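You operate a simulated robot arm through the tools that you are given. There is no shell and no other tool. Be economical: measure what you need, move in short steps, check, and stop when the job is done.

You are at the controls of a simulated robot arm. One attempt, no reset.

Task
Feed two discs from the hopper and lay them in the black tray.
Fine: the orange slider ends drawn back; the other discs stay in the hopper.

Only the result counts: the job must be done as asked and must still hold three seconds after the hand-in. Knocking over, shifting, dropping, spilling or breaking anything else fails it.

Robot
A 7-joint arm with a two-finger parallel gripper, fixed in place. Base frame: the origin is at the foot of the arm, x ahead of it, y to its left, z up; the work surface is at about z = 0.766. Units: m, degrees, N and s.
With the tool pointing down near the work surface it reaches from about 0.3 to 0.7 m from the base axis. Its first joint turns from -66.0 to 66.0 degrees. Payload 1.57 kg.
The tool frame sits at the grasp point between the pads (the TCP): z along the fingers, y along the line on which they close. The tips reach 0.03 m beyond it. Largest opening 0.11 m; finger width 0.024, thickness 0.012; the body of the gripper, 0.048 by 0.112 m, starts 0.078 m behind the TCP.
Orientation is told as [roll, pitch, yaw] about the base's x, y, z axes, in that order, counted from this pose: with the fingers straight down and closing along the base's y, the tool's x points along the base's -x, its y along +y and its z along -z.

Tools
- The arm moves only by the tool drive_tool. Its argument "deltas" is a list of rows, each an object of numbers (a shift or turn left out is 0, a gripper value left out holds the last): "tx", "ty", "tz": the shift along the base's x, y, z in m; "ax", "ay", "az": the turn, a rotation vector about the base's x, y, z in degrees; "hand": the gripper command, from -1 (shut) to 1 (fully open), values between in proportion. In form: [{"tx": .., "ty": .., "tz": .., "ax": .., "ay": .., "az": .., "hand": ..}, ...]. A call has 1 to 8 rows; each row is the pose to reach, as a shift and turn from the pose commanded when the call began. Rows are played at 5 a second. More than 0.05 m and 8.6 degrees between two rows, or a gripper value outside its range, and nothing of the call is played. Where a pose cannot be reached the arm comes as near as it can. A force on the tool above 50 N (or 10 N above the force at the start of the call, whichever is more), or a blocked arm, ends the call early, and 0.2 s more pass. The fingers move at their own pace (about 0.108 m/s each) and stop on an object; they squeeze with about 23 N. The grip force told is the motor's: it shows also when the fingers shut on nothing. Time passes only in rows, and 0.2 s behind the last, so rows that repeat a pose let the fingers close. The reply holds the time, the measured pose of the TCP, the force on the tool along the base axes, the opening and the grip force, in the units named above and with some noise, and new pictures: "show" is both (left out), scene, wrist or none.
- Cameras (640 x 400 px; columns grow to the right, rows downward): "scene" is fixed at [0.1746, -0.4135, 1.3853]; the picture's right is [0.61, -0.79, 0.00], its down [-0.59, -0.45, -0.67] and it looks along [0.53, 0.41, -0.74] (base axes); focal length 354 px, centre (320, 200). "wrist" rides on the gripper at [-0.036, 0, -0.08] in the tool frame; the picture's right is [0.00, -1.00, 0.00], its down [0.97, 0.00, -0.24] and it looks along [0.24, 0.00, 0.97] (tool axes); focal length 218 px, centre (320, 200). There is no depth. A picture from a camera that has moved, and an enlarged one, comes with that camera's place and axes in the base frame and with its lens.
- inspect(camera, box): a new picture of the part [left, top, right, bottom] of that camera's present view, enlarged. The clock stands still meanwhile.
- finish_job(): hands the job in; it is judged then, once.

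Work in short steps. Places have to be worked out from the pictures, the camera data and where the tool is seen: move nearer, look again, correct. Check each grasp and each placing, and mend what went wrong. You have 120 turns and 150 pictures in all, those below and enlarged ones among them. Open the gripper and draw the arm clear of the work before you hand the job in, unless the task says otherwise; then end with one line.

The tools are called after "Request:" as name(argument=value, ...) on one line, values as JSON. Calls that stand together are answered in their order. drive_tool: Moves the arm, as the interface text tells. Its arguments: {"type":"object","properties":{"deltas":{"type":"array","items":{"type":"object","properties":{"tx":{"type":"number"},"ty":{"type":"number"},"tz":{"type":"number"},"ax":{"type":"number"},"ay":{"type":"number"},"az":{"type":"number"},"hand":{"type":"number"}}}},"show":{"type":"string","enum":["both","scene","wrist","none"]}},"required":["deltas"]} The other tools are called the same way: inspect (camera, box) takes an enlarged picture of a part of a camera's view; finish_job () hands the job in.

At the start:

```text
clock: 0.0
eef_pos: [0.3749, -0.1614, 1.0679]
orientation: [0.0, 0.0, -0.1]
contact_force: [0.2, 0.0, 0.5]
width: 0.1099
grip_force: 0.1
```

scene: 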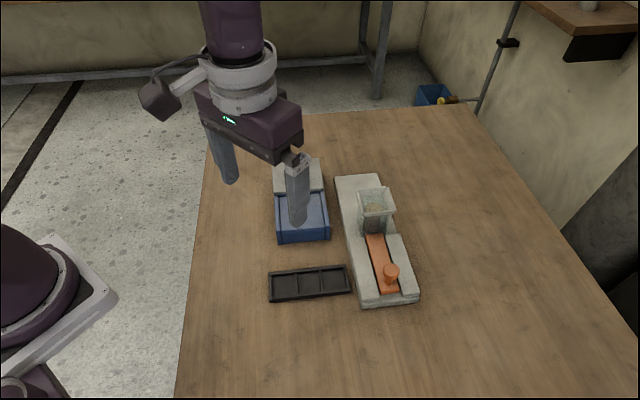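
wrist: 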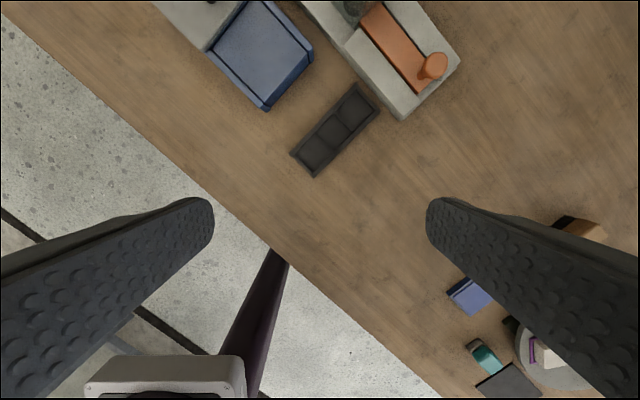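

The feeder has a clear hopper over an orange slider with a knob; the blue box probably is where discs drop, or something else. I'll enlarge both views first.

Request:
inspect(camera="scene", box=[250, 140, 450, 320])

Request:
inspect(camera="wrist", box=[160, 0, 480, 200])

```text
2.22 times, centred on (350, 230) of scene
camera zoom: at [0.1746, -0.4135, 1.3853], right [0.61, -0.79, 0.0], down [-0.59, -0.45, -0.67], along [0.53, 0.41, -0.74], focal length 788 px, centre (253, 133)
```

zoom: 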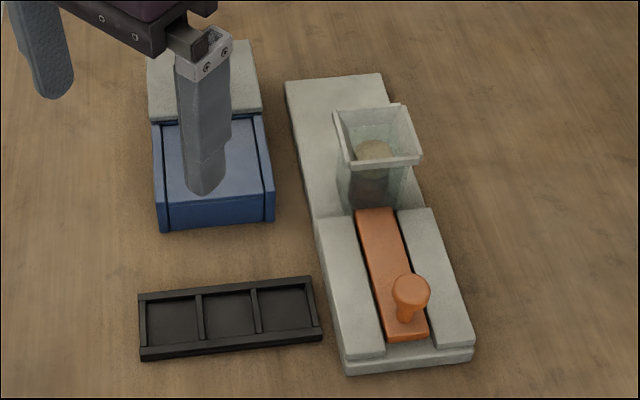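

```text
2.00 times, centred on (320, 100) of wrist
camera zoom: at [0.4102, -0.1622, 1.149], right [0.0, -1.0, 0.0], down [-0.97, 0.0, 0.24], along [-0.24, 0.0, -0.97], focal length 436 px, centre (320, 400)
```

zoom: 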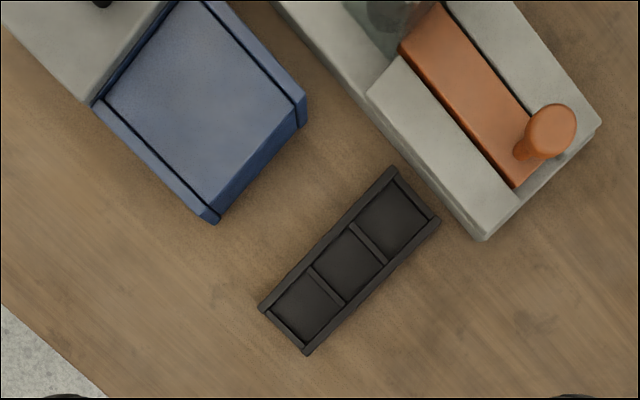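

I'll move the wrist camera over the feeder to look into the hopper from above.

Request:
drive_tool(deltas=[{"tx": 0.045}, {"tx": 0.09}, {"tx": 0.135, "ty": -0.01}, {"tx": 0.18, "ty": -0.03}, {"tx": 0.22, "ty": -0.04}, {"tx": 0.22, "ty": -0.04}])

```text
clock: 1.4
eef_pos: [0.5928, -0.2013, 1.0677]
orientation: [0.0, 0.1, 0.0]
contact_force: [-0.6, -0.2, -0.1]
width: 0.1099
grip_force: 0.1
camera wrist: at [0.6293, -0.2024, 1.1492], right [0.0, -1.0, 0.0], down [-0.97, 0.0, 0.24], along [-0.24, 0.0, -0.97], focal length 218 px, centre (320, 200)
```

scene: 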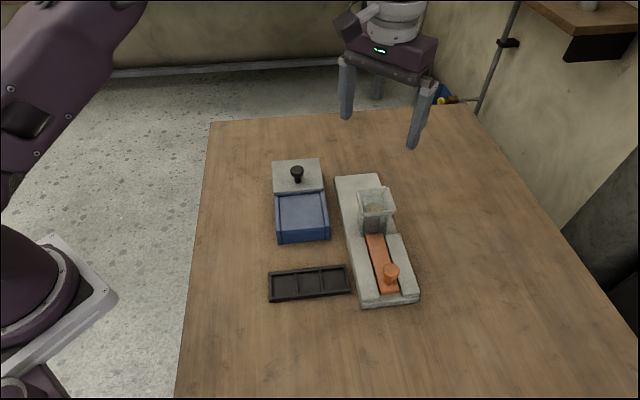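
wrist: 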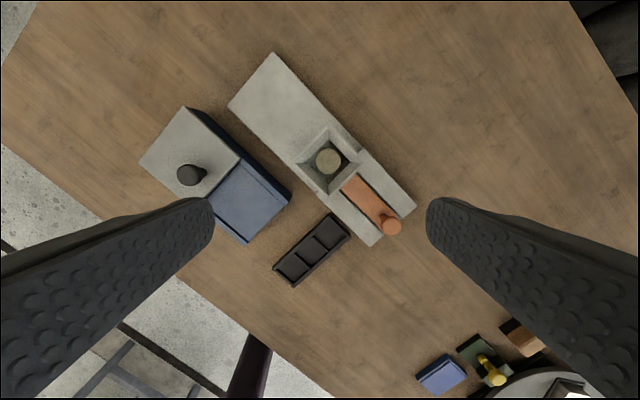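

Request:
inspect(camera="wrist", box=[220, 40, 440, 300])

Request:
inspect(camera="scene", box=[320, 160, 430, 315])

```text
1.54 times, centred on (330, 170) of wrist
camera zoom: at [0.6293, -0.2024, 1.1492], right [0.0, -1.0, 0.0], down [-0.97, 0.0, 0.24], along [-0.24, 0.0, -0.97], focal length 336 px, centre (305, 246)
```

zoom: 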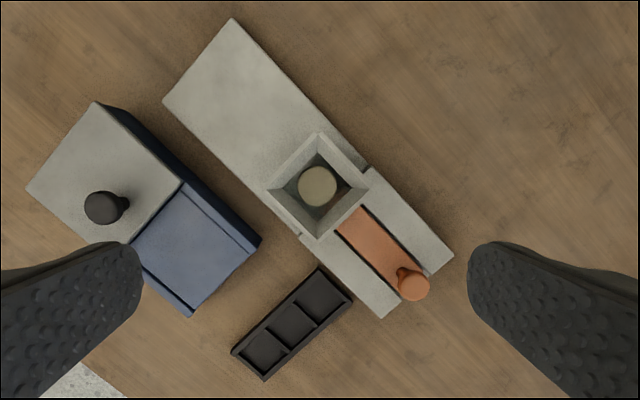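

```text
2.58 times, centred on (375, 238) of scene
camera zoom: at [0.1746, -0.4136, 1.3853], right [0.61, -0.79, 0.0], down [-0.59, -0.45, -0.67], along [0.53, 0.41, -0.74], focal length 915 px, centre (178, 103)
```

zoom: 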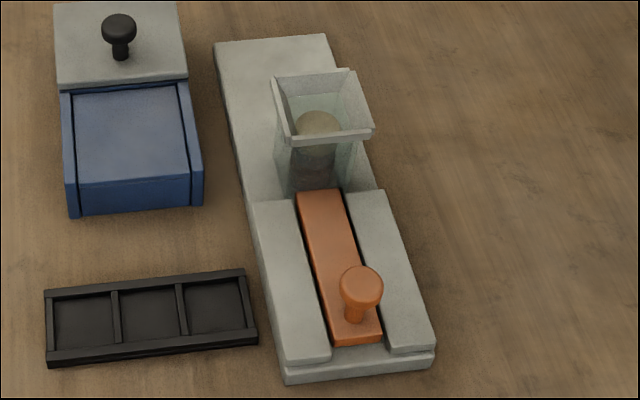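

The slider pushes bottom discs out toward the far platform (+x+y, 45° axis); knob is near (0.51, -0.31). I'll turn the tool 45° and come above the knob to measure it.

Request:
drive_tool(deltas=[{"tx": -0.012, "ty": -0.016, "tz": -0.017, "az": 6.4}, {"tx": -0.024, "ty": -0.031, "tz": -0.034, "az": 12.8}, {"tx": -0.036, "ty": -0.047, "tz": -0.05, "az": 19.3}, {"tx": -0.047, "ty": -0.063, "tz": -0.067, "az": 25.7}, {"tx": -0.059, "ty": -0.079, "tz": -0.084, "az": 32.1}, {"tx": -0.071, "ty": -0.094, "tz": -0.1, "az": 38.6}, {"tx": -0.083, "ty": -0.11, "tz": -0.118, "az": 45}, {"tx": -0.083, "ty": -0.11, "tz": -0.118, "az": 45}])

```text
clock: 3.2
eef_pos: [0.5127, -0.3117, 0.9483]
orientation: [0.1, 0.0, 45.2]
contact_force: [-0.3, -0.3, 0.1]
width: 0.1099
grip_force: 0.0
camera wrist: at [0.5374, -0.2866, 1.0299], right [0.71, -0.71, 0.0], down [-0.69, -0.69, 0.24], along [-0.17, -0.17, -0.97], focal length 218 px, centre (320, 200)
```

scene: 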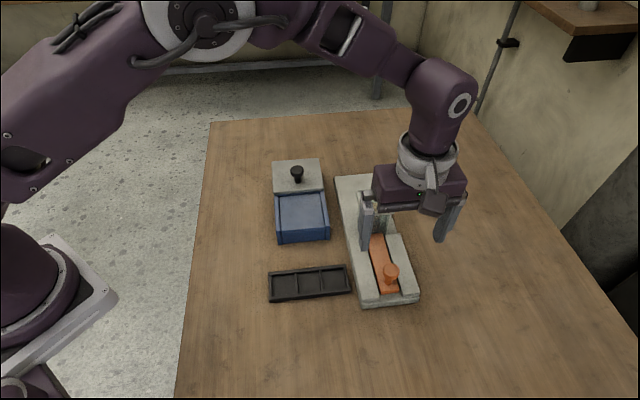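
wrist: 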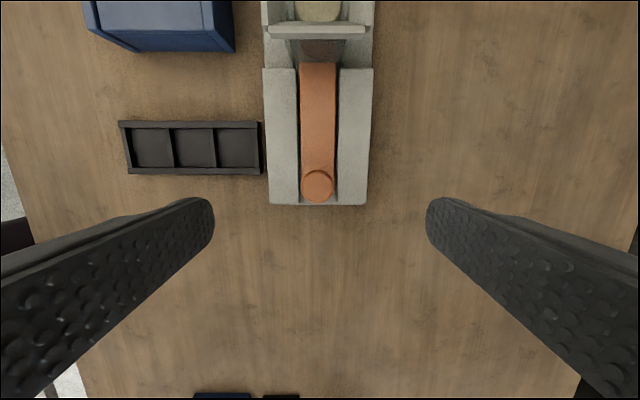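

Knob is nearly centred under the TCP (about 3 mm to the left); top estimated at z≈0.835. I'll descend to tips at about z 0.825 and look.

Request:
drive_tool(deltas=[{"tx": -0.002, "ty": 0.002, "tz": -0.03, "hand": 0.2}, {"tx": -0.002, "ty": 0.002, "tz": -0.06, "hand": 0.2}, {"tx": -0.002, "ty": 0.002, "tz": -0.093, "hand": 0.2}, {"tx": -0.002, "ty": 0.002, "tz": -0.093, "hand": 0.2}])

Request:
inspect(camera="scene", box=[330, 180, 450, 310])

```text
clock: 4.2
eef_pos: [0.5089, -0.3092, 0.8547]
orientation: [0.0, 0.0, 45.0]
contact_force: [0.1, 0.9, -0.5]
width: 0.0661
grip_force: 0.0
camera wrist: at [0.5345, -0.2843, 0.9358], right [0.71, -0.71, 0.0], down [-0.69, -0.69, 0.24], along [-0.17, -0.17, -0.97], focal length 218 px, centre (320, 200)
```

scene: 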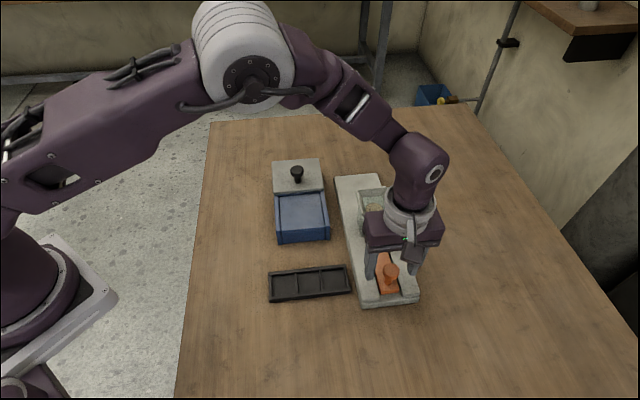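
wrist: 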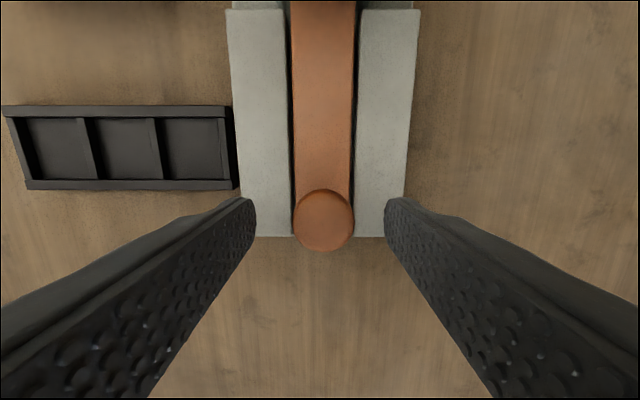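

```text
3.08 times, centred on (390, 245) of scene
camera zoom: at [0.1746, -0.4135, 1.3853], right [0.61, -0.79, 0.0], down [-0.59, -0.45, -0.67], along [0.53, 0.41, -0.74], focal length 1090 px, centre (105, 62)
```

zoom: 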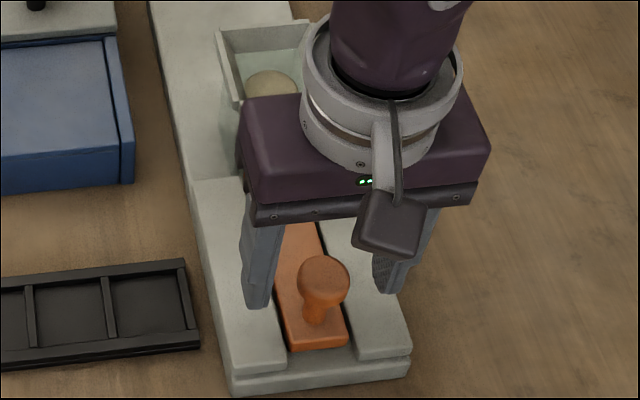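

Triangulation gives the knob cap top at z≈0.829, centred on the TCP, about 28 mm wide. I'll go down 2 cm (tips ≈0.805) and close on the cap.

Request:
drive_tool(deltas=[{"tz": -0.01}, {"tz": -0.022}, {"tz": -0.022, "hand": -0.3}, {"tz": -0.022, "hand": -1}, {"tz": -0.022, "hand": -1}, {"tz": -0.022, "hand": -1}])

Request:
inspect(camera="scene", box=[330, 180, 450, 310])

```text
clock: 5.6
eef_pos: [0.5092, -0.3104, 0.8334]
orientation: [-0.1, -0.1, 45.0]
contact_force: [7.0, -6.2, -5.5]
width: 0.0289
grip_force: 39.0
camera wrist: at [0.5352, -0.2856, 0.9151], right [0.71, -0.71, 0.0], down [-0.69, -0.69, 0.24], along [-0.17, -0.17, -0.97], focal length 218 px, centre (320, 200)
```

scene: 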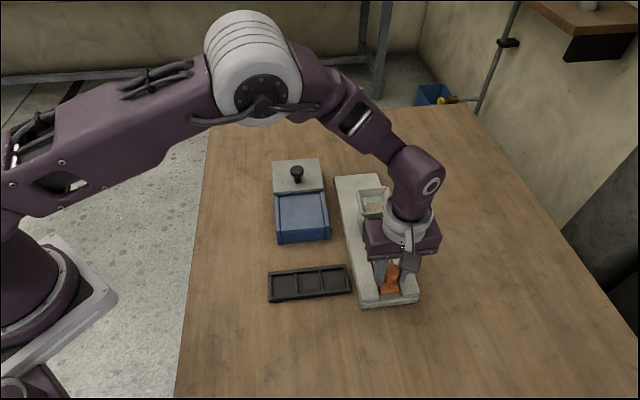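
wrist: 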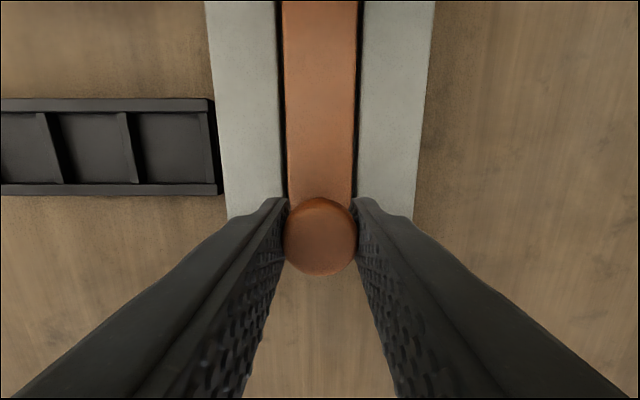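

```text
3.08 times, centred on (390, 245) of scene
camera zoom: at [0.1748, -0.4137, 1.3852], right [0.61, -0.79, 0.0], down [-0.59, -0.45, -0.67], along [0.53, 0.41, -0.74], focal length 1090 px, centre (105, 62)
```

zoom: 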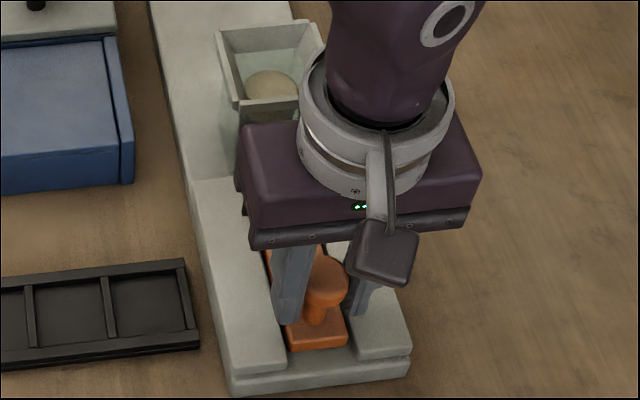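

Knob is gripped (opening 28.9 mm) with a slight lateral load. I'll relieve that by 1 mm and push the slider along +x+y by 50 mm in small rows.

Request:
drive_tool(deltas=[{"tx": 0.001, "ty": -0.001}, {"tx": 0.008, "ty": 0.006}, {"tx": 0.015, "ty": 0.013}, {"tx": 0.022, "ty": 0.02}, {"tx": 0.029, "ty": 0.027}, {"tx": 0.036, "ty": 0.034}, {"tx": 0.036, "ty": 0.034}])

Request:
inspect(camera="scene", box=[320, 160, 450, 310])

```text
clock: 7.2
eef_pos: [0.5459, -0.2744, 0.8335]
orientation: [0.0, 0.0, 45.0]
contact_force: [6.2, -7.5, -10.9]
width: 0.0291
grip_force: 39.0
camera wrist: at [0.5707, -0.2503, 0.9152], right [0.71, -0.71, 0.0], down [-0.69, -0.69, 0.24], along [-0.17, -0.17, -0.97], focal length 218 px, centre (320, 200)
```

scene: 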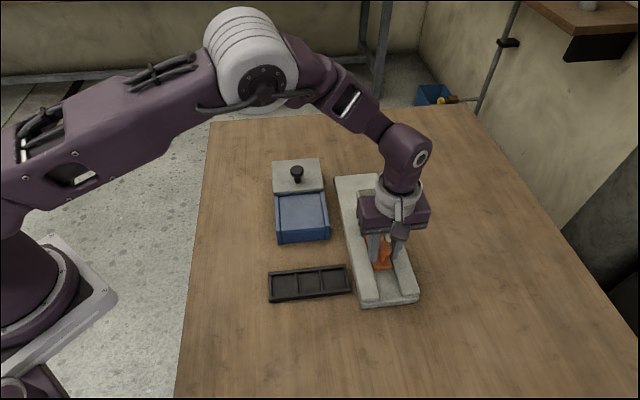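
wrist: 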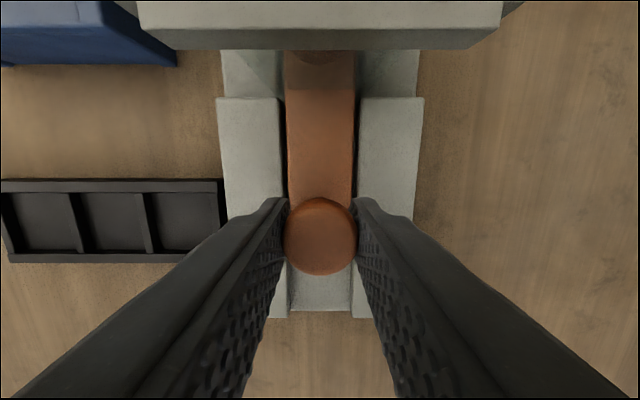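

```text
2.67 times, centred on (385, 235) of scene
camera zoom: at [0.1749, -0.4138, 1.3851], right [0.61, -0.79, 0.0], down [-0.59, -0.45, -0.67], along [0.53, 0.41, -0.74], focal length 945 px, centre (147, 107)
```

zoom: 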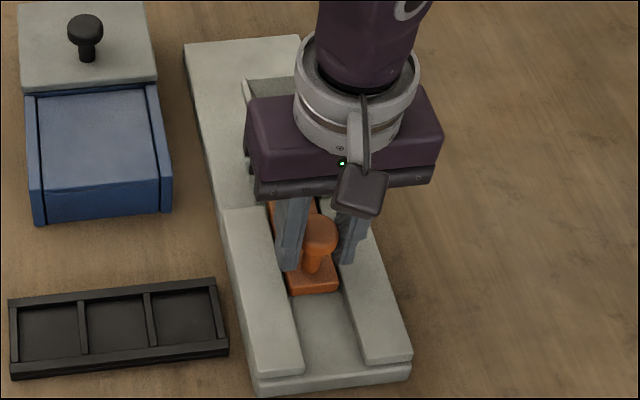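

Slider has moved 51 mm with low force. I'll push on another 20 mm, watching for a stop.

Request:
drive_tool(deltas=[{"tx": 0.0035, "ty": 0.0035}, {"tx": 0.007, "ty": 0.007}, {"tx": 0.0105, "ty": 0.0105}, {"tx": 0.014, "ty": 0.014}, {"tx": 0.014, "ty": 0.014}])

Request:
inspect(camera="scene", box=[320, 160, 450, 310])

```text
clock: 8.4
eef_pos: [0.5595, -0.2615, 0.8329]
orientation: [0.2, 0.1, 44.9]
contact_force: [0.8, -2.3, -18.4]
width: 0.0288
grip_force: 38.9
camera wrist: at [0.5851, -0.2362, 0.9152], right [0.71, -0.71, 0.0], down [-0.69, -0.69, 0.24], along [-0.17, -0.17, -0.97], focal length 218 px, centre (320, 200)
```

scene: 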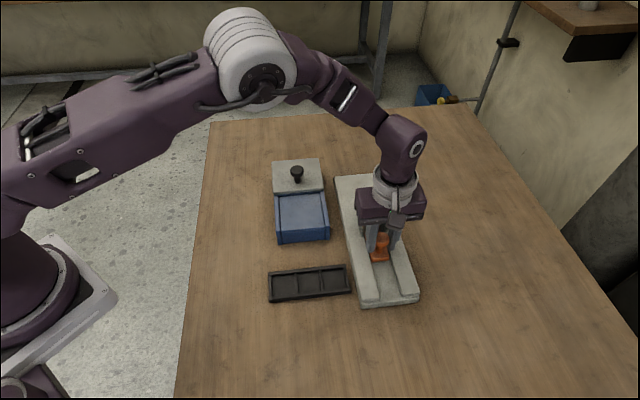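
wrist: 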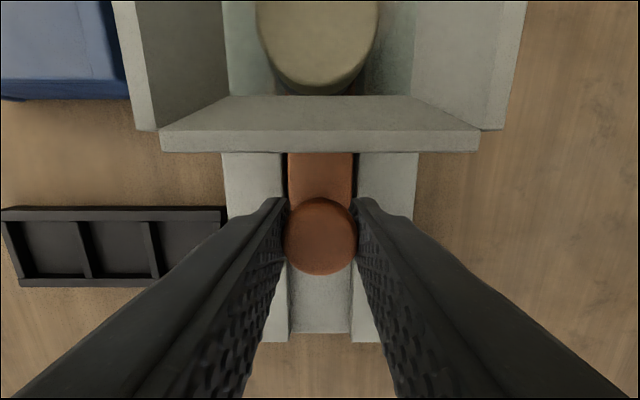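

```text
2.67 times, centred on (385, 235) of scene
camera zoom: at [0.1749, -0.4137, 1.3851], right [0.61, -0.79, 0.0], down [-0.59, -0.45, -0.67], along [0.53, 0.41, -0.74], focal length 945 px, centre (147, 107)
```

zoom: 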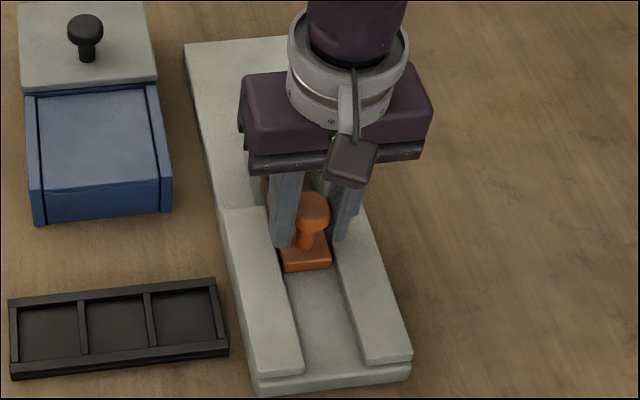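

No stop felt yet and the disc exit is hidden behind the gripper. Fingers still have ~25 mm to the hopper rim; I'll push 12 mm more carefully.

Request:
drive_tool(deltas=[{"tx": 0.0028, "ty": 0.0028}, {"tx": 0.0056, "ty": 0.0056}, {"tx": 0.0085, "ty": 0.0085}, {"tx": 0.0085, "ty": 0.0085}])

```text
clock: 9.4
eef_pos: [0.5661, -0.2555, 0.8345]
orientation: [0.0, 0.3, 44.9]
contact_force: [-30.6, -21.4, -1.8]
width: 0.0294
grip_force: 38.9
camera wrist: at [0.5914, -0.2298, 0.9165], right [0.71, -0.71, 0.0], down [-0.69, -0.68, 0.24], along [-0.17, -0.17, -0.97], focal length 218 px, centre (320, 200)
```

scene: 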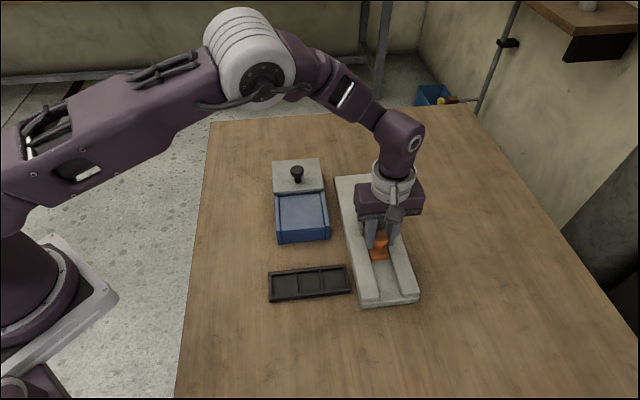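
wrist: 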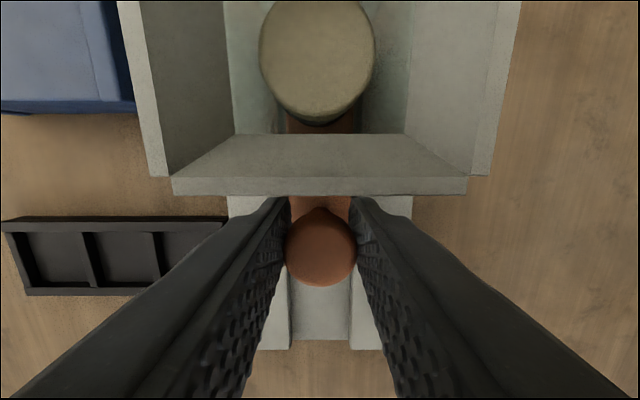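

A firm stop at ~79 mm travel (37 N). Now I'll draw the slider back the full distance.

Request:
drive_tool(deltas=[{"tx": -0.009, "ty": -0.009}, {"tx": -0.019, "ty": -0.019}, {"tx": -0.029, "ty": -0.029}, {"tx": -0.039, "ty": -0.039}, {"tx": -0.049, "ty": -0.049}, {"tx": -0.0575, "ty": -0.0575}, {"tx": -0.0575, "ty": -0.0575}])

Request:
inspect(camera="scene", box=[320, 160, 450, 310])

```text
clock: 11.0
eef_pos: [0.5115, -0.3088, 0.836]
orientation: [-0.1, -0.5, 45.1]
contact_force: [24.6, 24.7, 5.3]
width: 0.0295
grip_force: 39.6
camera wrist: at [0.537, -0.2836, 0.9162], right [0.71, -0.7, 0.0], down [-0.69, -0.69, 0.23], along [-0.16, -0.17, -0.97], focal length 218 px, centre (320, 200)
```

scene: 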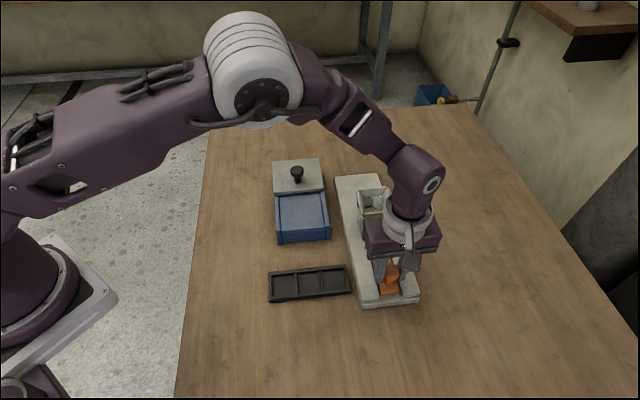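
wrist: 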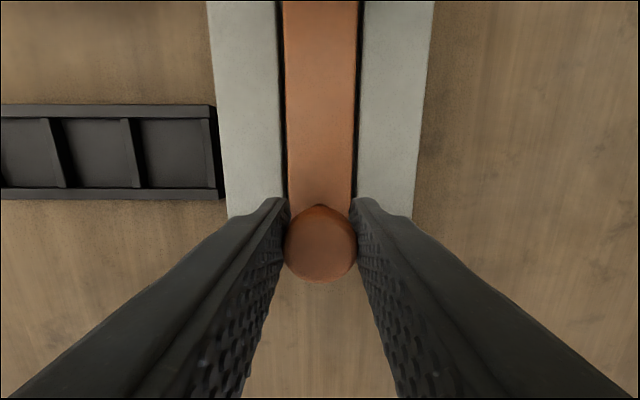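

```text
2.67 times, centred on (385, 235) of scene
camera zoom: at [0.1751, -0.4129, 1.3854], right [0.61, -0.79, 0.0], down [-0.59, -0.45, -0.67], along [0.53, 0.41, -0.74], focal length 945 px, centre (147, 107)
```

zoom: 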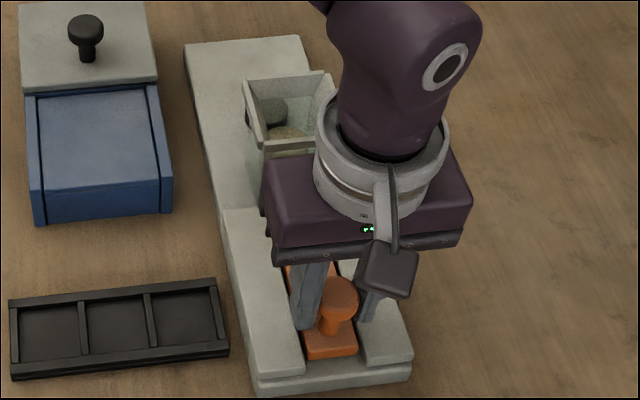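

Slider is back against its rear stop and the stack has dropped. I'll open, rise, and look at the platform beyond the hopper.

Request:
drive_tool(deltas=[{"hand": -0.2}, {"hand": 0.2}, {"tz": 0.03, "hand": 0.2}, {"tz": 0.07}, {"tz": 0.11, "tx": 0.02, "ty": 0.02}, {"tz": 0.14, "tx": 0.05, "ty": 0.05}, {"tz": 0.14, "tx": 0.08, "ty": 0.08}, {"tz": 0.14, "tx": 0.1, "ty": 0.1}])

Request:
inspect(camera="wrist", box=[220, 0, 420, 200])

```text
refused: row 6 steps farther than a row can; nothing moved
```

```text
2.00 times, centred on (320, 100) of wrist
camera zoom: at [0.537, -0.2836, 0.9162], right [0.71, -0.7, 0.0], down [-0.69, -0.69, 0.23], along [-0.16, -0.17, -0.97], focal length 436 px, centre (320, 400)
```

zoom: 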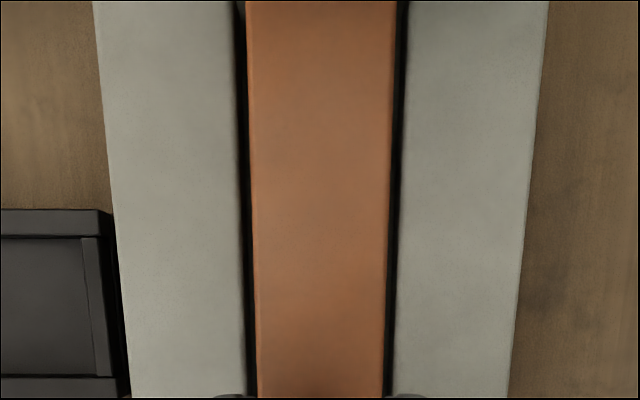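

One row was too long; repeating with smaller steps.

Request:
drive_tool(deltas=[{"hand": -0.2}, {"hand": 0.2}, {"tz": 0.03, "hand": 0.2}, {"tz": 0.07}, {"tz": 0.11}, {"tz": 0.14, "tx": 0.02, "ty": 0.02}, {"tz": 0.15, "tx": 0.05, "ty": 0.05}, {"tz": 0.15, "tx": 0.08, "ty": 0.08}])

Request:
inspect(camera="wrist", box=[220, 0, 420, 200])

```text
clock: 12.8
eef_pos: [0.5896, -0.23, 0.985]
orientation: [0.0, 0.0, 45.0]
contact_force: [0.8, -0.6, 0.9]
width: 0.0661
grip_force: 0.1
camera wrist: at [0.6148, -0.2052, 1.0657], right [0.71, -0.71, 0.0], down [-0.69, -0.69, 0.24], along [-0.17, -0.17, -0.97], focal length 218 px, centre (320, 200)
```

scene: 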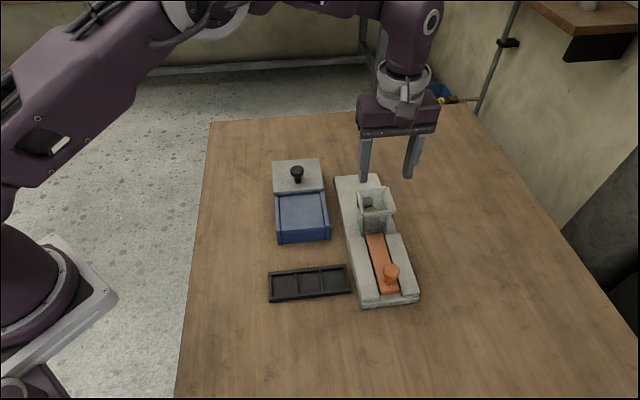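
wrist: 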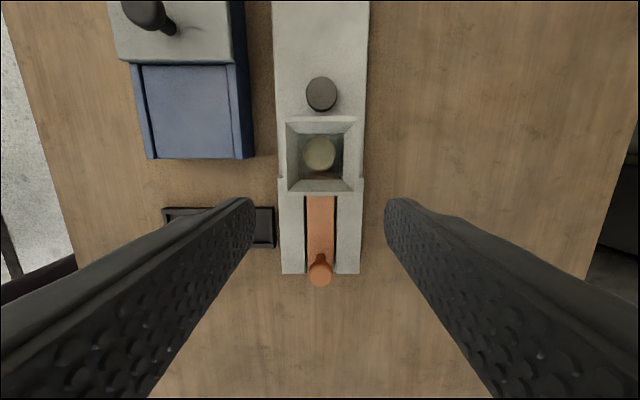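

```text
2.00 times, centred on (320, 100) of wrist
camera zoom: at [0.6148, -0.2052, 1.0657], right [0.71, -0.71, 0.0], down [-0.69, -0.69, 0.24], along [-0.17, -0.17, -0.97], focal length 436 px, centre (320, 400)
```

zoom: 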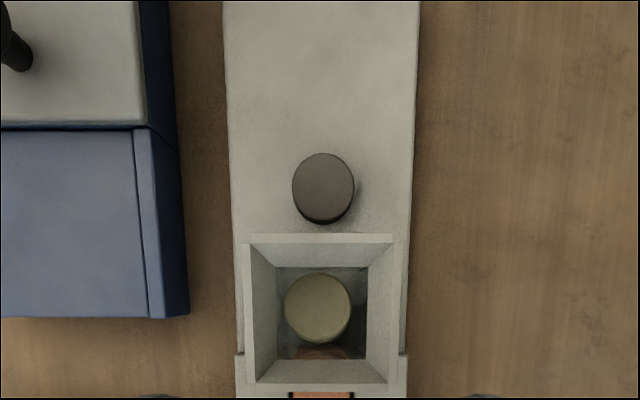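

A grey disc sits on the platform at about (0.657, -0.165). I'll move over it and come down to z≈0.89 to measure.

Request:
drive_tool(deltas=[{"tx": 0.03, "ty": 0.029}, {"tx": 0.06, "ty": 0.058}, {"tx": 0.067, "ty": 0.0645, "tz": -0.03}, {"tx": 0.067, "ty": 0.0645, "tz": -0.07}, {"tx": 0.067, "ty": 0.0645, "tz": -0.095}, {"tx": 0.067, "ty": 0.0645, "tz": -0.095}])

Request:
inspect(camera="scene", box=[310, 140, 430, 260])

```text
clock: 14.2
eef_pos: [0.6582, -0.1653, 0.8893]
orientation: [0.0, 0.0, 44.9]
contact_force: [-0.2, 0.5, -1.1]
width: 0.0661
grip_force: 0.0
camera wrist: at [0.6827, -0.1407, 0.9712], right [0.71, -0.71, 0.0], down [-0.69, -0.69, 0.24], along [-0.17, -0.17, -0.97], focal length 218 px, centre (320, 200)
```

scene: 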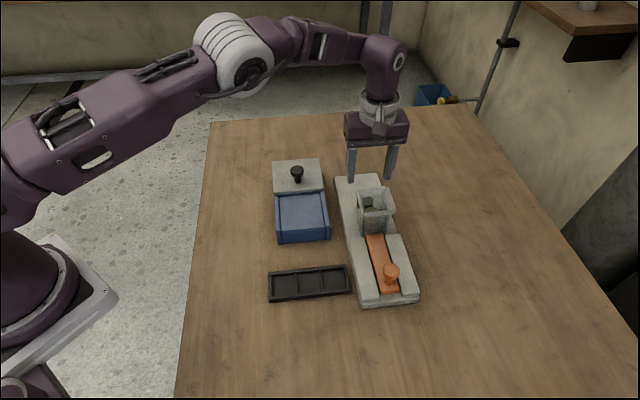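
wrist: 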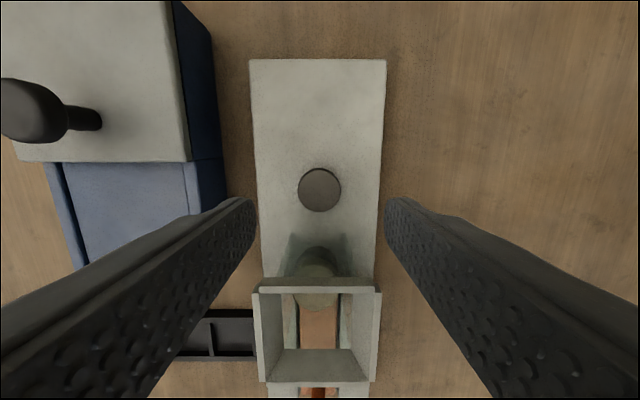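

```text
3.33 times, centred on (370, 200) of scene
camera zoom: at [0.1746, -0.4135, 1.3853], right [0.61, -0.79, 0.0], down [-0.59, -0.45, -0.67], along [0.53, 0.41, -0.74], focal length 1181 px, centre (153, 200)
```

zoom: 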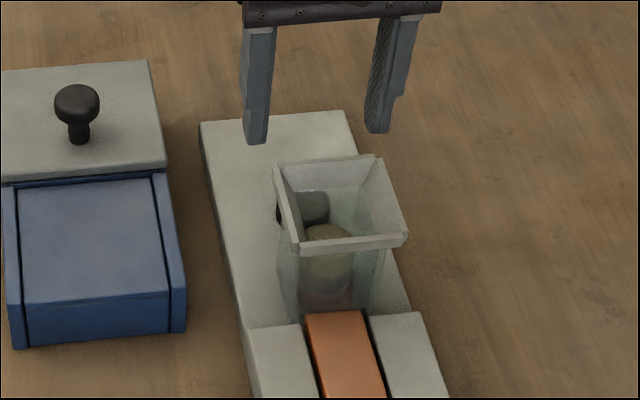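

Disc top triangulates to z≈0.793, 36 mm wide and centred. I'll descend to TCP z≈0.817 with slow last steps, watching force.

Request:
drive_tool(deltas=[{"tx": 0.001, "ty": 0.001, "tz": -0.03}, {"tx": 0.001, "ty": 0.001, "tz": -0.055}, {"tx": 0.001, "ty": 0.001, "tz": -0.066}, {"tx": 0.001, "ty": 0.001, "tz": -0.072}, {"tx": 0.001, "ty": 0.001, "tz": -0.072}], show="wrist")

Request:
inspect(camera="scene", box=[310, 140, 430, 260])

```text
clock: 15.4
eef_pos: [0.6589, -0.1647, 0.8177]
orientation: [0.0, 0.0, 44.9]
contact_force: [-0.4, 0.7, -0.3]
width: 0.0658
grip_force: 0.1
camera wrist: at [0.6837, -0.1397, 0.8983], right [0.71, -0.71, 0.0], down [-0.69, -0.69, 0.24], along [-0.17, -0.17, -0.97], focal length 218 px, centre (320, 200)
```

wrist: 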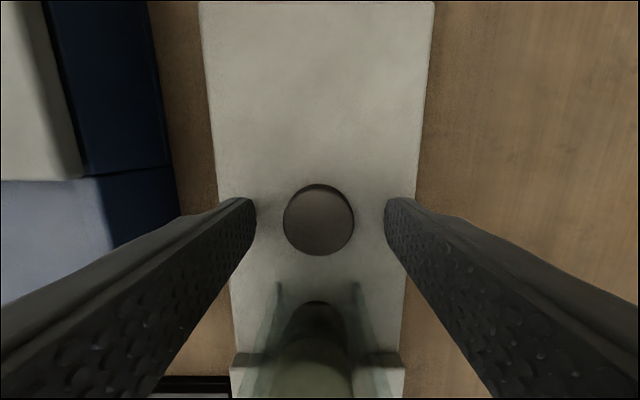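

```text
3.33 times, centred on (370, 200) of scene
camera zoom: at [0.1746, -0.4135, 1.3853], right [0.61, -0.79, 0.0], down [-0.59, -0.45, -0.67], along [0.53, 0.41, -0.74], focal length 1181 px, centre (153, 200)
```

zoom: 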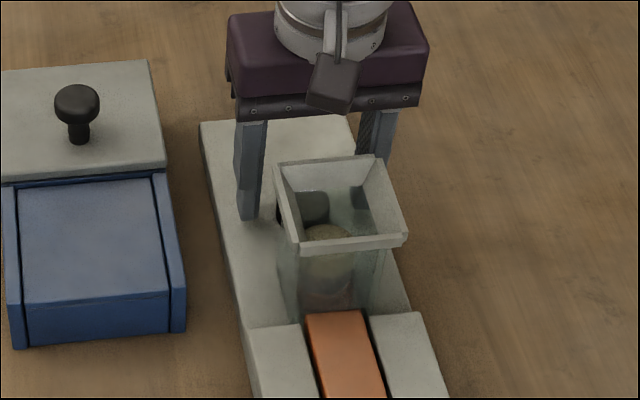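

Centred, no contact yet. Down 4 mm more, then close.

Request:
drive_tool(deltas=[{"tz": -0.002}, {"tz": -0.004}, {"tz": -0.004, "hand": -0.3}, {"tz": -0.004, "hand": -0.5}, {"tz": -0.004, "hand": -1}, {"tz": -0.004, "hand": -1}], show="wrist")

```text
clock: 16.8
eef_pos: [0.6589, -0.165, 0.8131]
orientation: [0.0, 0.1, 44.9]
contact_force: [-0.7, -0.6, -0.4]
width: 0.0342
grip_force: 23.0
camera wrist: at [0.6837, -0.1404, 0.8947], right [0.71, -0.71, 0.0], down [-0.69, -0.69, 0.24], along [-0.17, -0.17, -0.97], focal length 218 px, centre (320, 200)
```

wrist: 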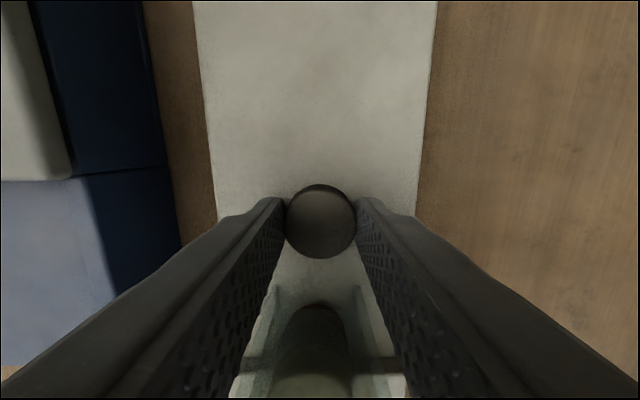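

Disc held (34 mm). Lift to z≈0.95 and carry toward the tray.

Request:
drive_tool(deltas=[{"tz": 0.02}, {"tz": 0.055}, {"tz": 0.1}, {"tz": 0.137}, {"tz": 0.137, "tx": -0.045, "ty": 0.003}, {"tz": 0.137, "tx": -0.09, "ty": 0.005}, {"tz": 0.137, "tx": -0.135, "ty": 0.008}, {"tz": 0.137, "tx": -0.18, "ty": 0.01}])

```text
clock: 18.6
eef_pos: [0.4772, -0.1556, 0.9495]
orientation: [0.0, 0.1, 45.0]
contact_force: [0.6, 0.2, -0.4]
width: 0.0344
grip_force: 22.9
camera wrist: at [0.5009, -0.1312, 1.0304], right [0.71, -0.71, 0.0], down [-0.69, -0.69, 0.24], along [-0.17, -0.17, -0.97], focal length 218 px, centre (320, 200)
```

scene: 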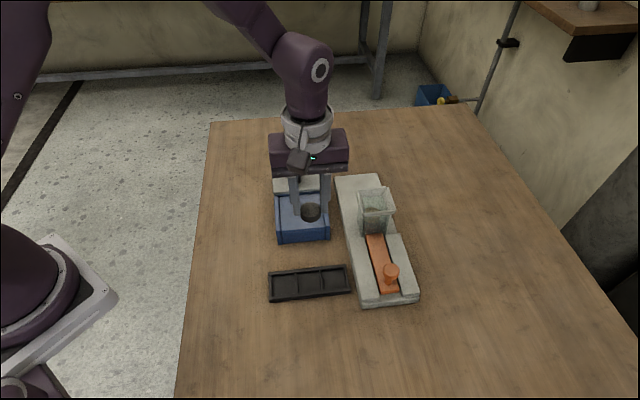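
wrist: 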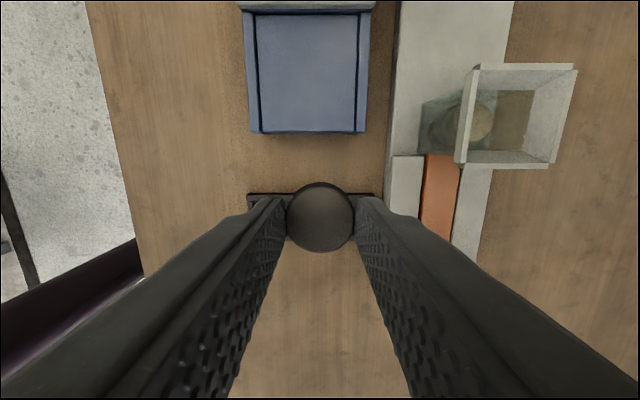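

Tray centre measured at ≈(0.435, -0.183), compartments ~49 mm apart along (1,-1). I'll go over the left compartment (0.400, -0.148) at z 0.87.

Request:
drive_tool(deltas=[{"tx": -0.04, "ty": 0.004}, {"tx": -0.077, "ty": 0.0075}, {"tx": -0.077, "ty": 0.0075, "tz": -0.04}, {"tx": -0.077, "ty": 0.0075, "tz": -0.08}, {"tx": -0.077, "ty": 0.0075, "tz": -0.08}])

Request:
inspect(camera="scene", box=[240, 200, 370, 310])

```text
clock: 19.8
eef_pos: [0.402, -0.1472, 0.8715]
orientation: [0.0, -0.1, 45.0]
contact_force: [-0.3, 1.1, -0.1]
width: 0.0343
grip_force: 22.4
camera wrist: at [0.4268, -0.1233, 0.953], right [0.71, -0.71, 0.0], down [-0.69, -0.69, 0.24], along [-0.17, -0.17, -0.97], focal length 218 px, centre (320, 200)
```

scene: 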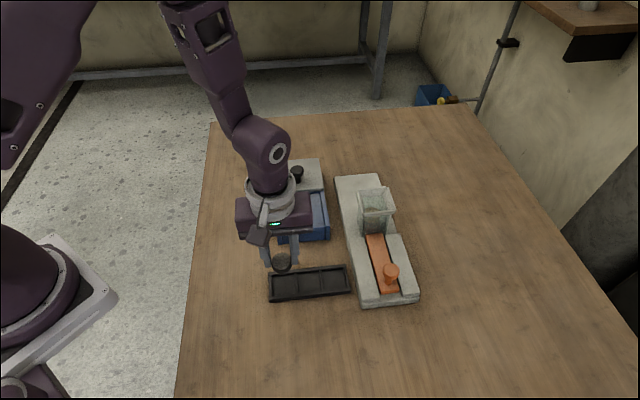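
wrist: 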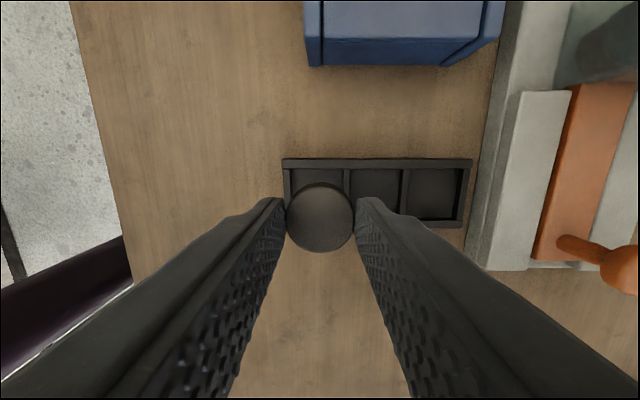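

```text
3.64 times, centred on (305, 255) of scene
camera zoom: at [0.1746, -0.4135, 1.3853], right [0.61, -0.79, 0.0], down [-0.59, -0.45, -0.67], along [0.53, 0.41, -0.74], focal length 1289 px, centre (374, 0)
```

zoom: 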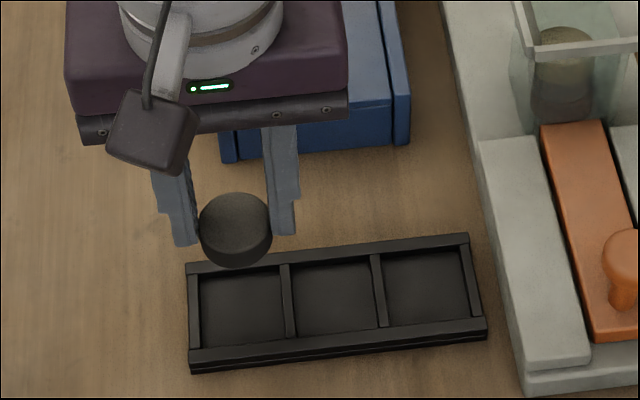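

The disc is about 17 mm thick and hangs some 8 mm below the tips. I'll shift ~4 mm to centre on the compartment and descend to TCP z≈0.82.

Request:
drive_tool(deltas=[{"tx": -0.0035, "ty": 0.0007}, {"tx": -0.0035, "ty": 0.0007, "tz": -0.025}, {"tx": -0.0035, "ty": 0.0007, "tz": -0.045}, {"tx": -0.0035, "ty": 0.0007, "tz": -0.051}, {"tx": -0.0035, "ty": 0.0007, "tz": -0.051}])

Request:
inspect(camera="scene", box=[240, 220, 370, 310])

```text
clock: 21.0
eef_pos: [0.3992, -0.1482, 0.8212]
orientation: [0.0, 0.0, 45.0]
contact_force: [0.1, -0.2, -0.4]
width: 0.0344
grip_force: 23.6
camera wrist: at [0.4241, -0.1224, 0.9019], right [0.71, -0.71, 0.0], down [-0.69, -0.69, 0.24], along [-0.17, -0.17, -0.97], focal length 218 px, centre (320, 200)
```

scene: 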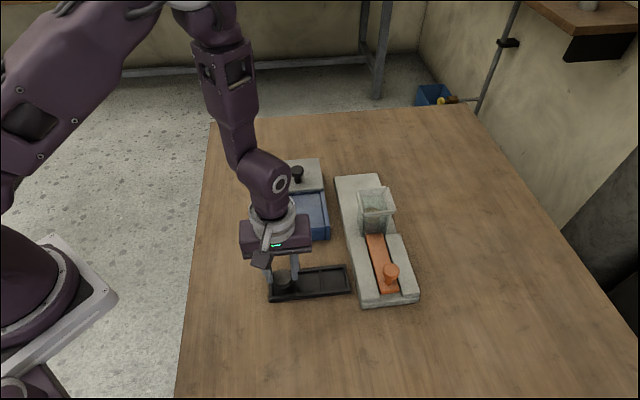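
wrist: 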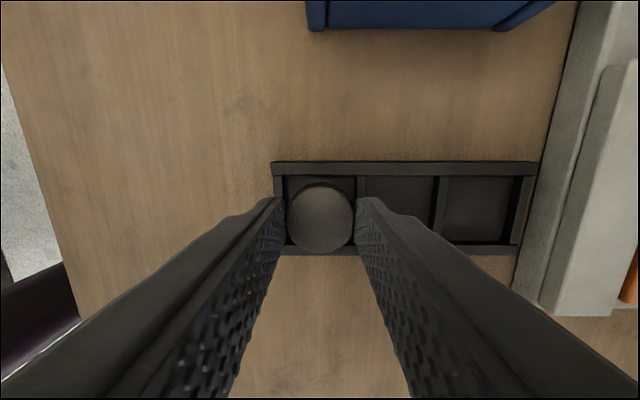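

```text
4.44 times, centred on (305, 265) of scene
camera zoom: at [0.1746, -0.4135, 1.3853], right [0.61, -0.79, 0.0], down [-0.59, -0.45, -0.67], along [0.53, 0.41, -0.74], focal length 1575 px, centre (387, -89)
```

zoom: 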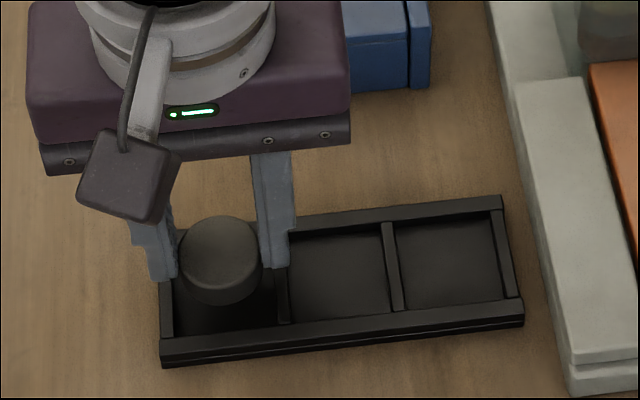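

Laterally well centred, ~1.5 mm back needed. Lowering slowly another 9 mm.

Request:
drive_tool(deltas=[{"tx": -0.001, "ty": -0.001, "tz": -0.003}, {"tx": -0.001, "ty": -0.001, "tz": -0.006}, {"tx": -0.001, "ty": -0.001, "tz": -0.009}, {"tx": -0.001, "ty": -0.001, "tz": -0.009}], show="none")

Request:
inspect(camera="scene", box=[240, 220, 370, 310])

```text
clock: 22.0
eef_pos: [0.3966, -0.1473, 0.811]
orientation: [0.1, 0.0, 45.0]
contact_force: [-0.1, 0.2, 0.5]
width: 0.0346
grip_force: 22.8
```

```text
4.44 times, centred on (305, 265) of scene
camera zoom: at [0.1746, -0.4135, 1.3853], right [0.61, -0.79, 0.0], down [-0.59, -0.45, -0.67], along [0.53, 0.41, -0.74], focal length 1575 px, centre (387, -89)
```

zoom: 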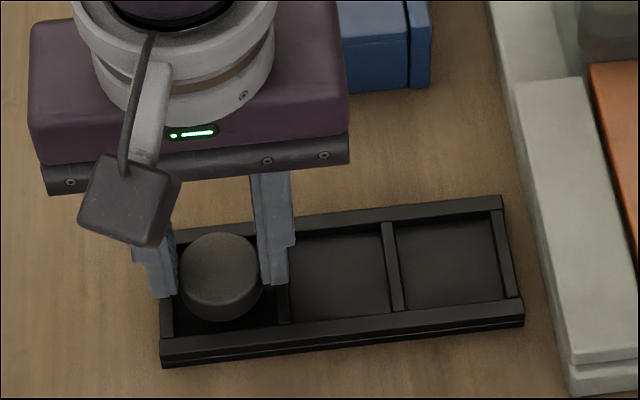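

Still no contact; another 4 mm in fine steps.

Request:
drive_tool(deltas=[{"tz": -0.001}, {"tz": -0.002}, {"tz": -0.003}, {"tz": -0.004}], show="none")

Request:
inspect(camera="scene", box=[250, 240, 330, 310])

```text
clock: 23.0
eef_pos: [0.3973, -0.1475, 0.8064]
orientation: [0.1, 0.0, 44.9]
contact_force: [0.6, 0.1, -0.1]
width: 0.0347
grip_force: 23.3
```

```text
5.71 times, centred on (290, 275) of scene
camera zoom: at [0.1746, -0.4135, 1.3853], right [0.61, -0.79, 0.0], down [-0.59, -0.45, -0.67], along [0.53, 0.41, -0.74], focal length 2025 px, centre (491, -229)
```

zoom: 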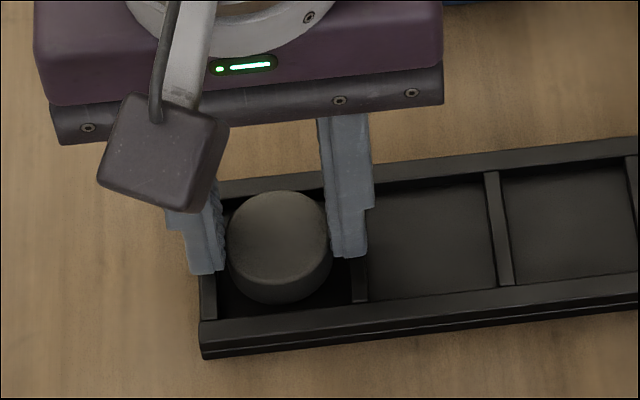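

Close to the floor. Two more mm, then open gently to about 50 mm.

Request:
drive_tool(deltas=[{"tz": -0.001}, {"tz": -0.002}, {"tz": -0.002, "hand": -0.3}, {"tz": -0.002, "hand": -0.2}, {"tz": -0.002, "hand": -0.15}, {"tz": -0.002, "hand": -0.15}], show="wrist")

Request:
inspect(camera="scene", box=[250, 240, 330, 310])

```text
clock: 24.4
eef_pos: [0.3964, -0.1467, 0.8049]
orientation: [0.0, 0.0, 44.9]
contact_force: [-1.1, 0.7, 1.2]
width: 0.0466
grip_force: 0.0
camera wrist: at [0.4219, -0.1231, 0.8857], right [0.71, -0.71, 0.0], down [-0.69, -0.69, 0.24], along [-0.17, -0.17, -0.97], focal length 218 px, centre (320, 200)
```

wrist: 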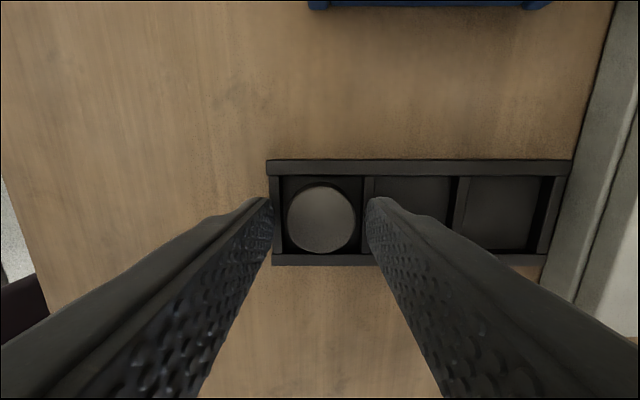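

```text
5.71 times, centred on (290, 275) of scene
camera zoom: at [0.1746, -0.4135, 1.3853], right [0.61, -0.79, 0.0], down [-0.59, -0.45, -0.67], along [0.53, 0.41, -0.74], focal length 2025 px, centre (491, -229)
```

zoom: 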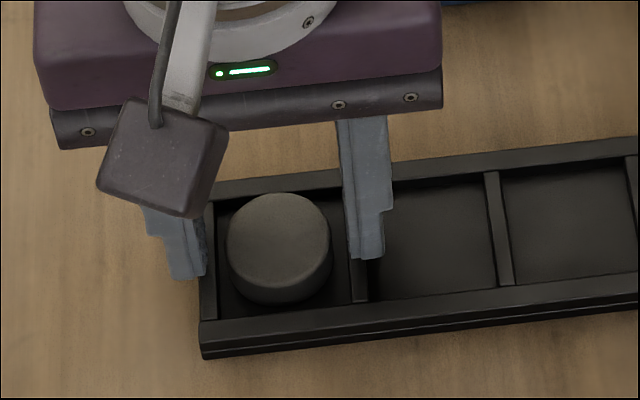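

The disc lies in the left compartment. Rise straight up, then head for the knob.

Request:
drive_tool(deltas=[{"tz": 0.04}, {"tz": 0.085}, {"tz": 0.13, "hand": 0.2}, {"tz": 0.145, "tx": 0.02, "ty": -0.03}, {"tz": 0.145, "tx": 0.046, "ty": -0.07}, {"tz": 0.145, "tx": 0.073, "ty": -0.11}, {"tz": 0.135, "tx": 0.1, "ty": -0.147}, {"tz": 0.115, "tx": 0.1135, "ty": -0.1645}])

Request:
drive_tool(deltas=[{"tz": -0.035}, {"tz": -0.063}, {"tz": -0.063}])

```text
clock: 26.2
eef_pos: [0.5087, -0.3108, 0.9189]
orientation: [0.0, 0.0, 45.0]
contact_force: [0.0, -0.3, 0.2]
width: 0.066
grip_force: 0.0
camera wrist: at [0.5339, -0.2869, 1.0007], right [0.71, -0.71, 0.0], down [-0.69, -0.69, 0.24], along [-0.17, -0.17, -0.97], focal length 218 px, centre (320, 200)
```

scene: 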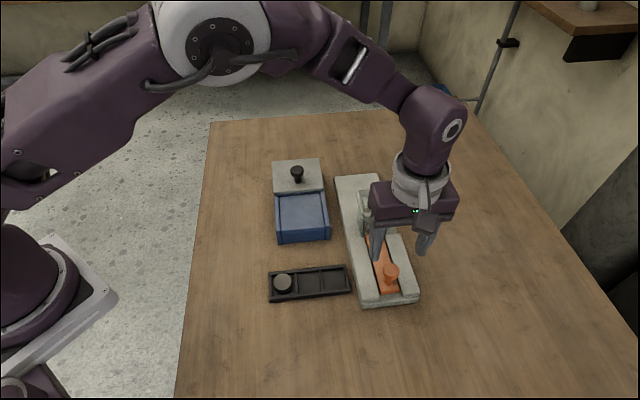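
wrist: 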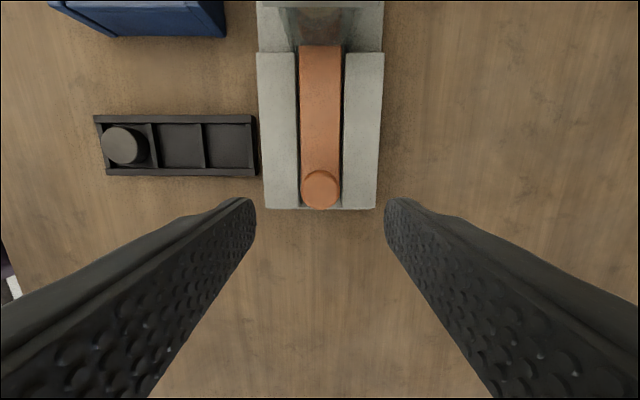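

```text
clock: 27.0
eef_pos: [0.5094, -0.3114, 0.856]
orientation: [0.0, 0.0, 45.1]
contact_force: [0.2, 1.3, 0.3]
width: 0.0658
grip_force: 0.0
camera wrist: at [0.5352, -0.2871, 0.9371], right [0.71, -0.71, 0.0], down [-0.69, -0.69, 0.24], along [-0.17, -0.17, -0.97], focal length 218 px, centre (320, 200)
```

scene: 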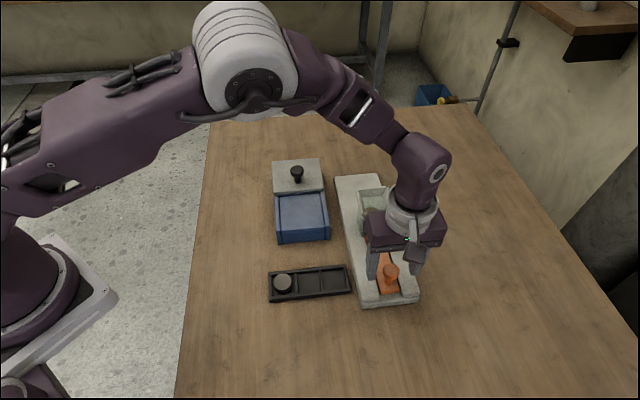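
wrist: 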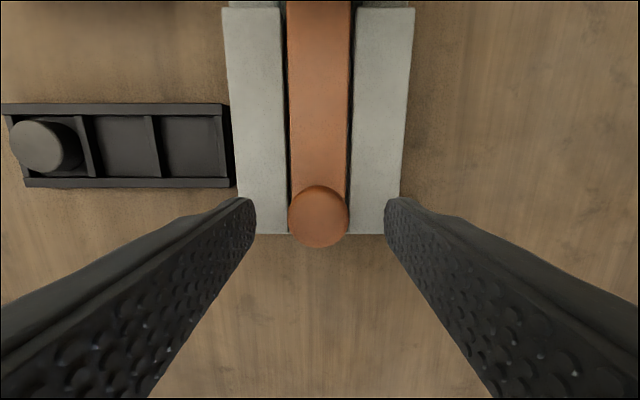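

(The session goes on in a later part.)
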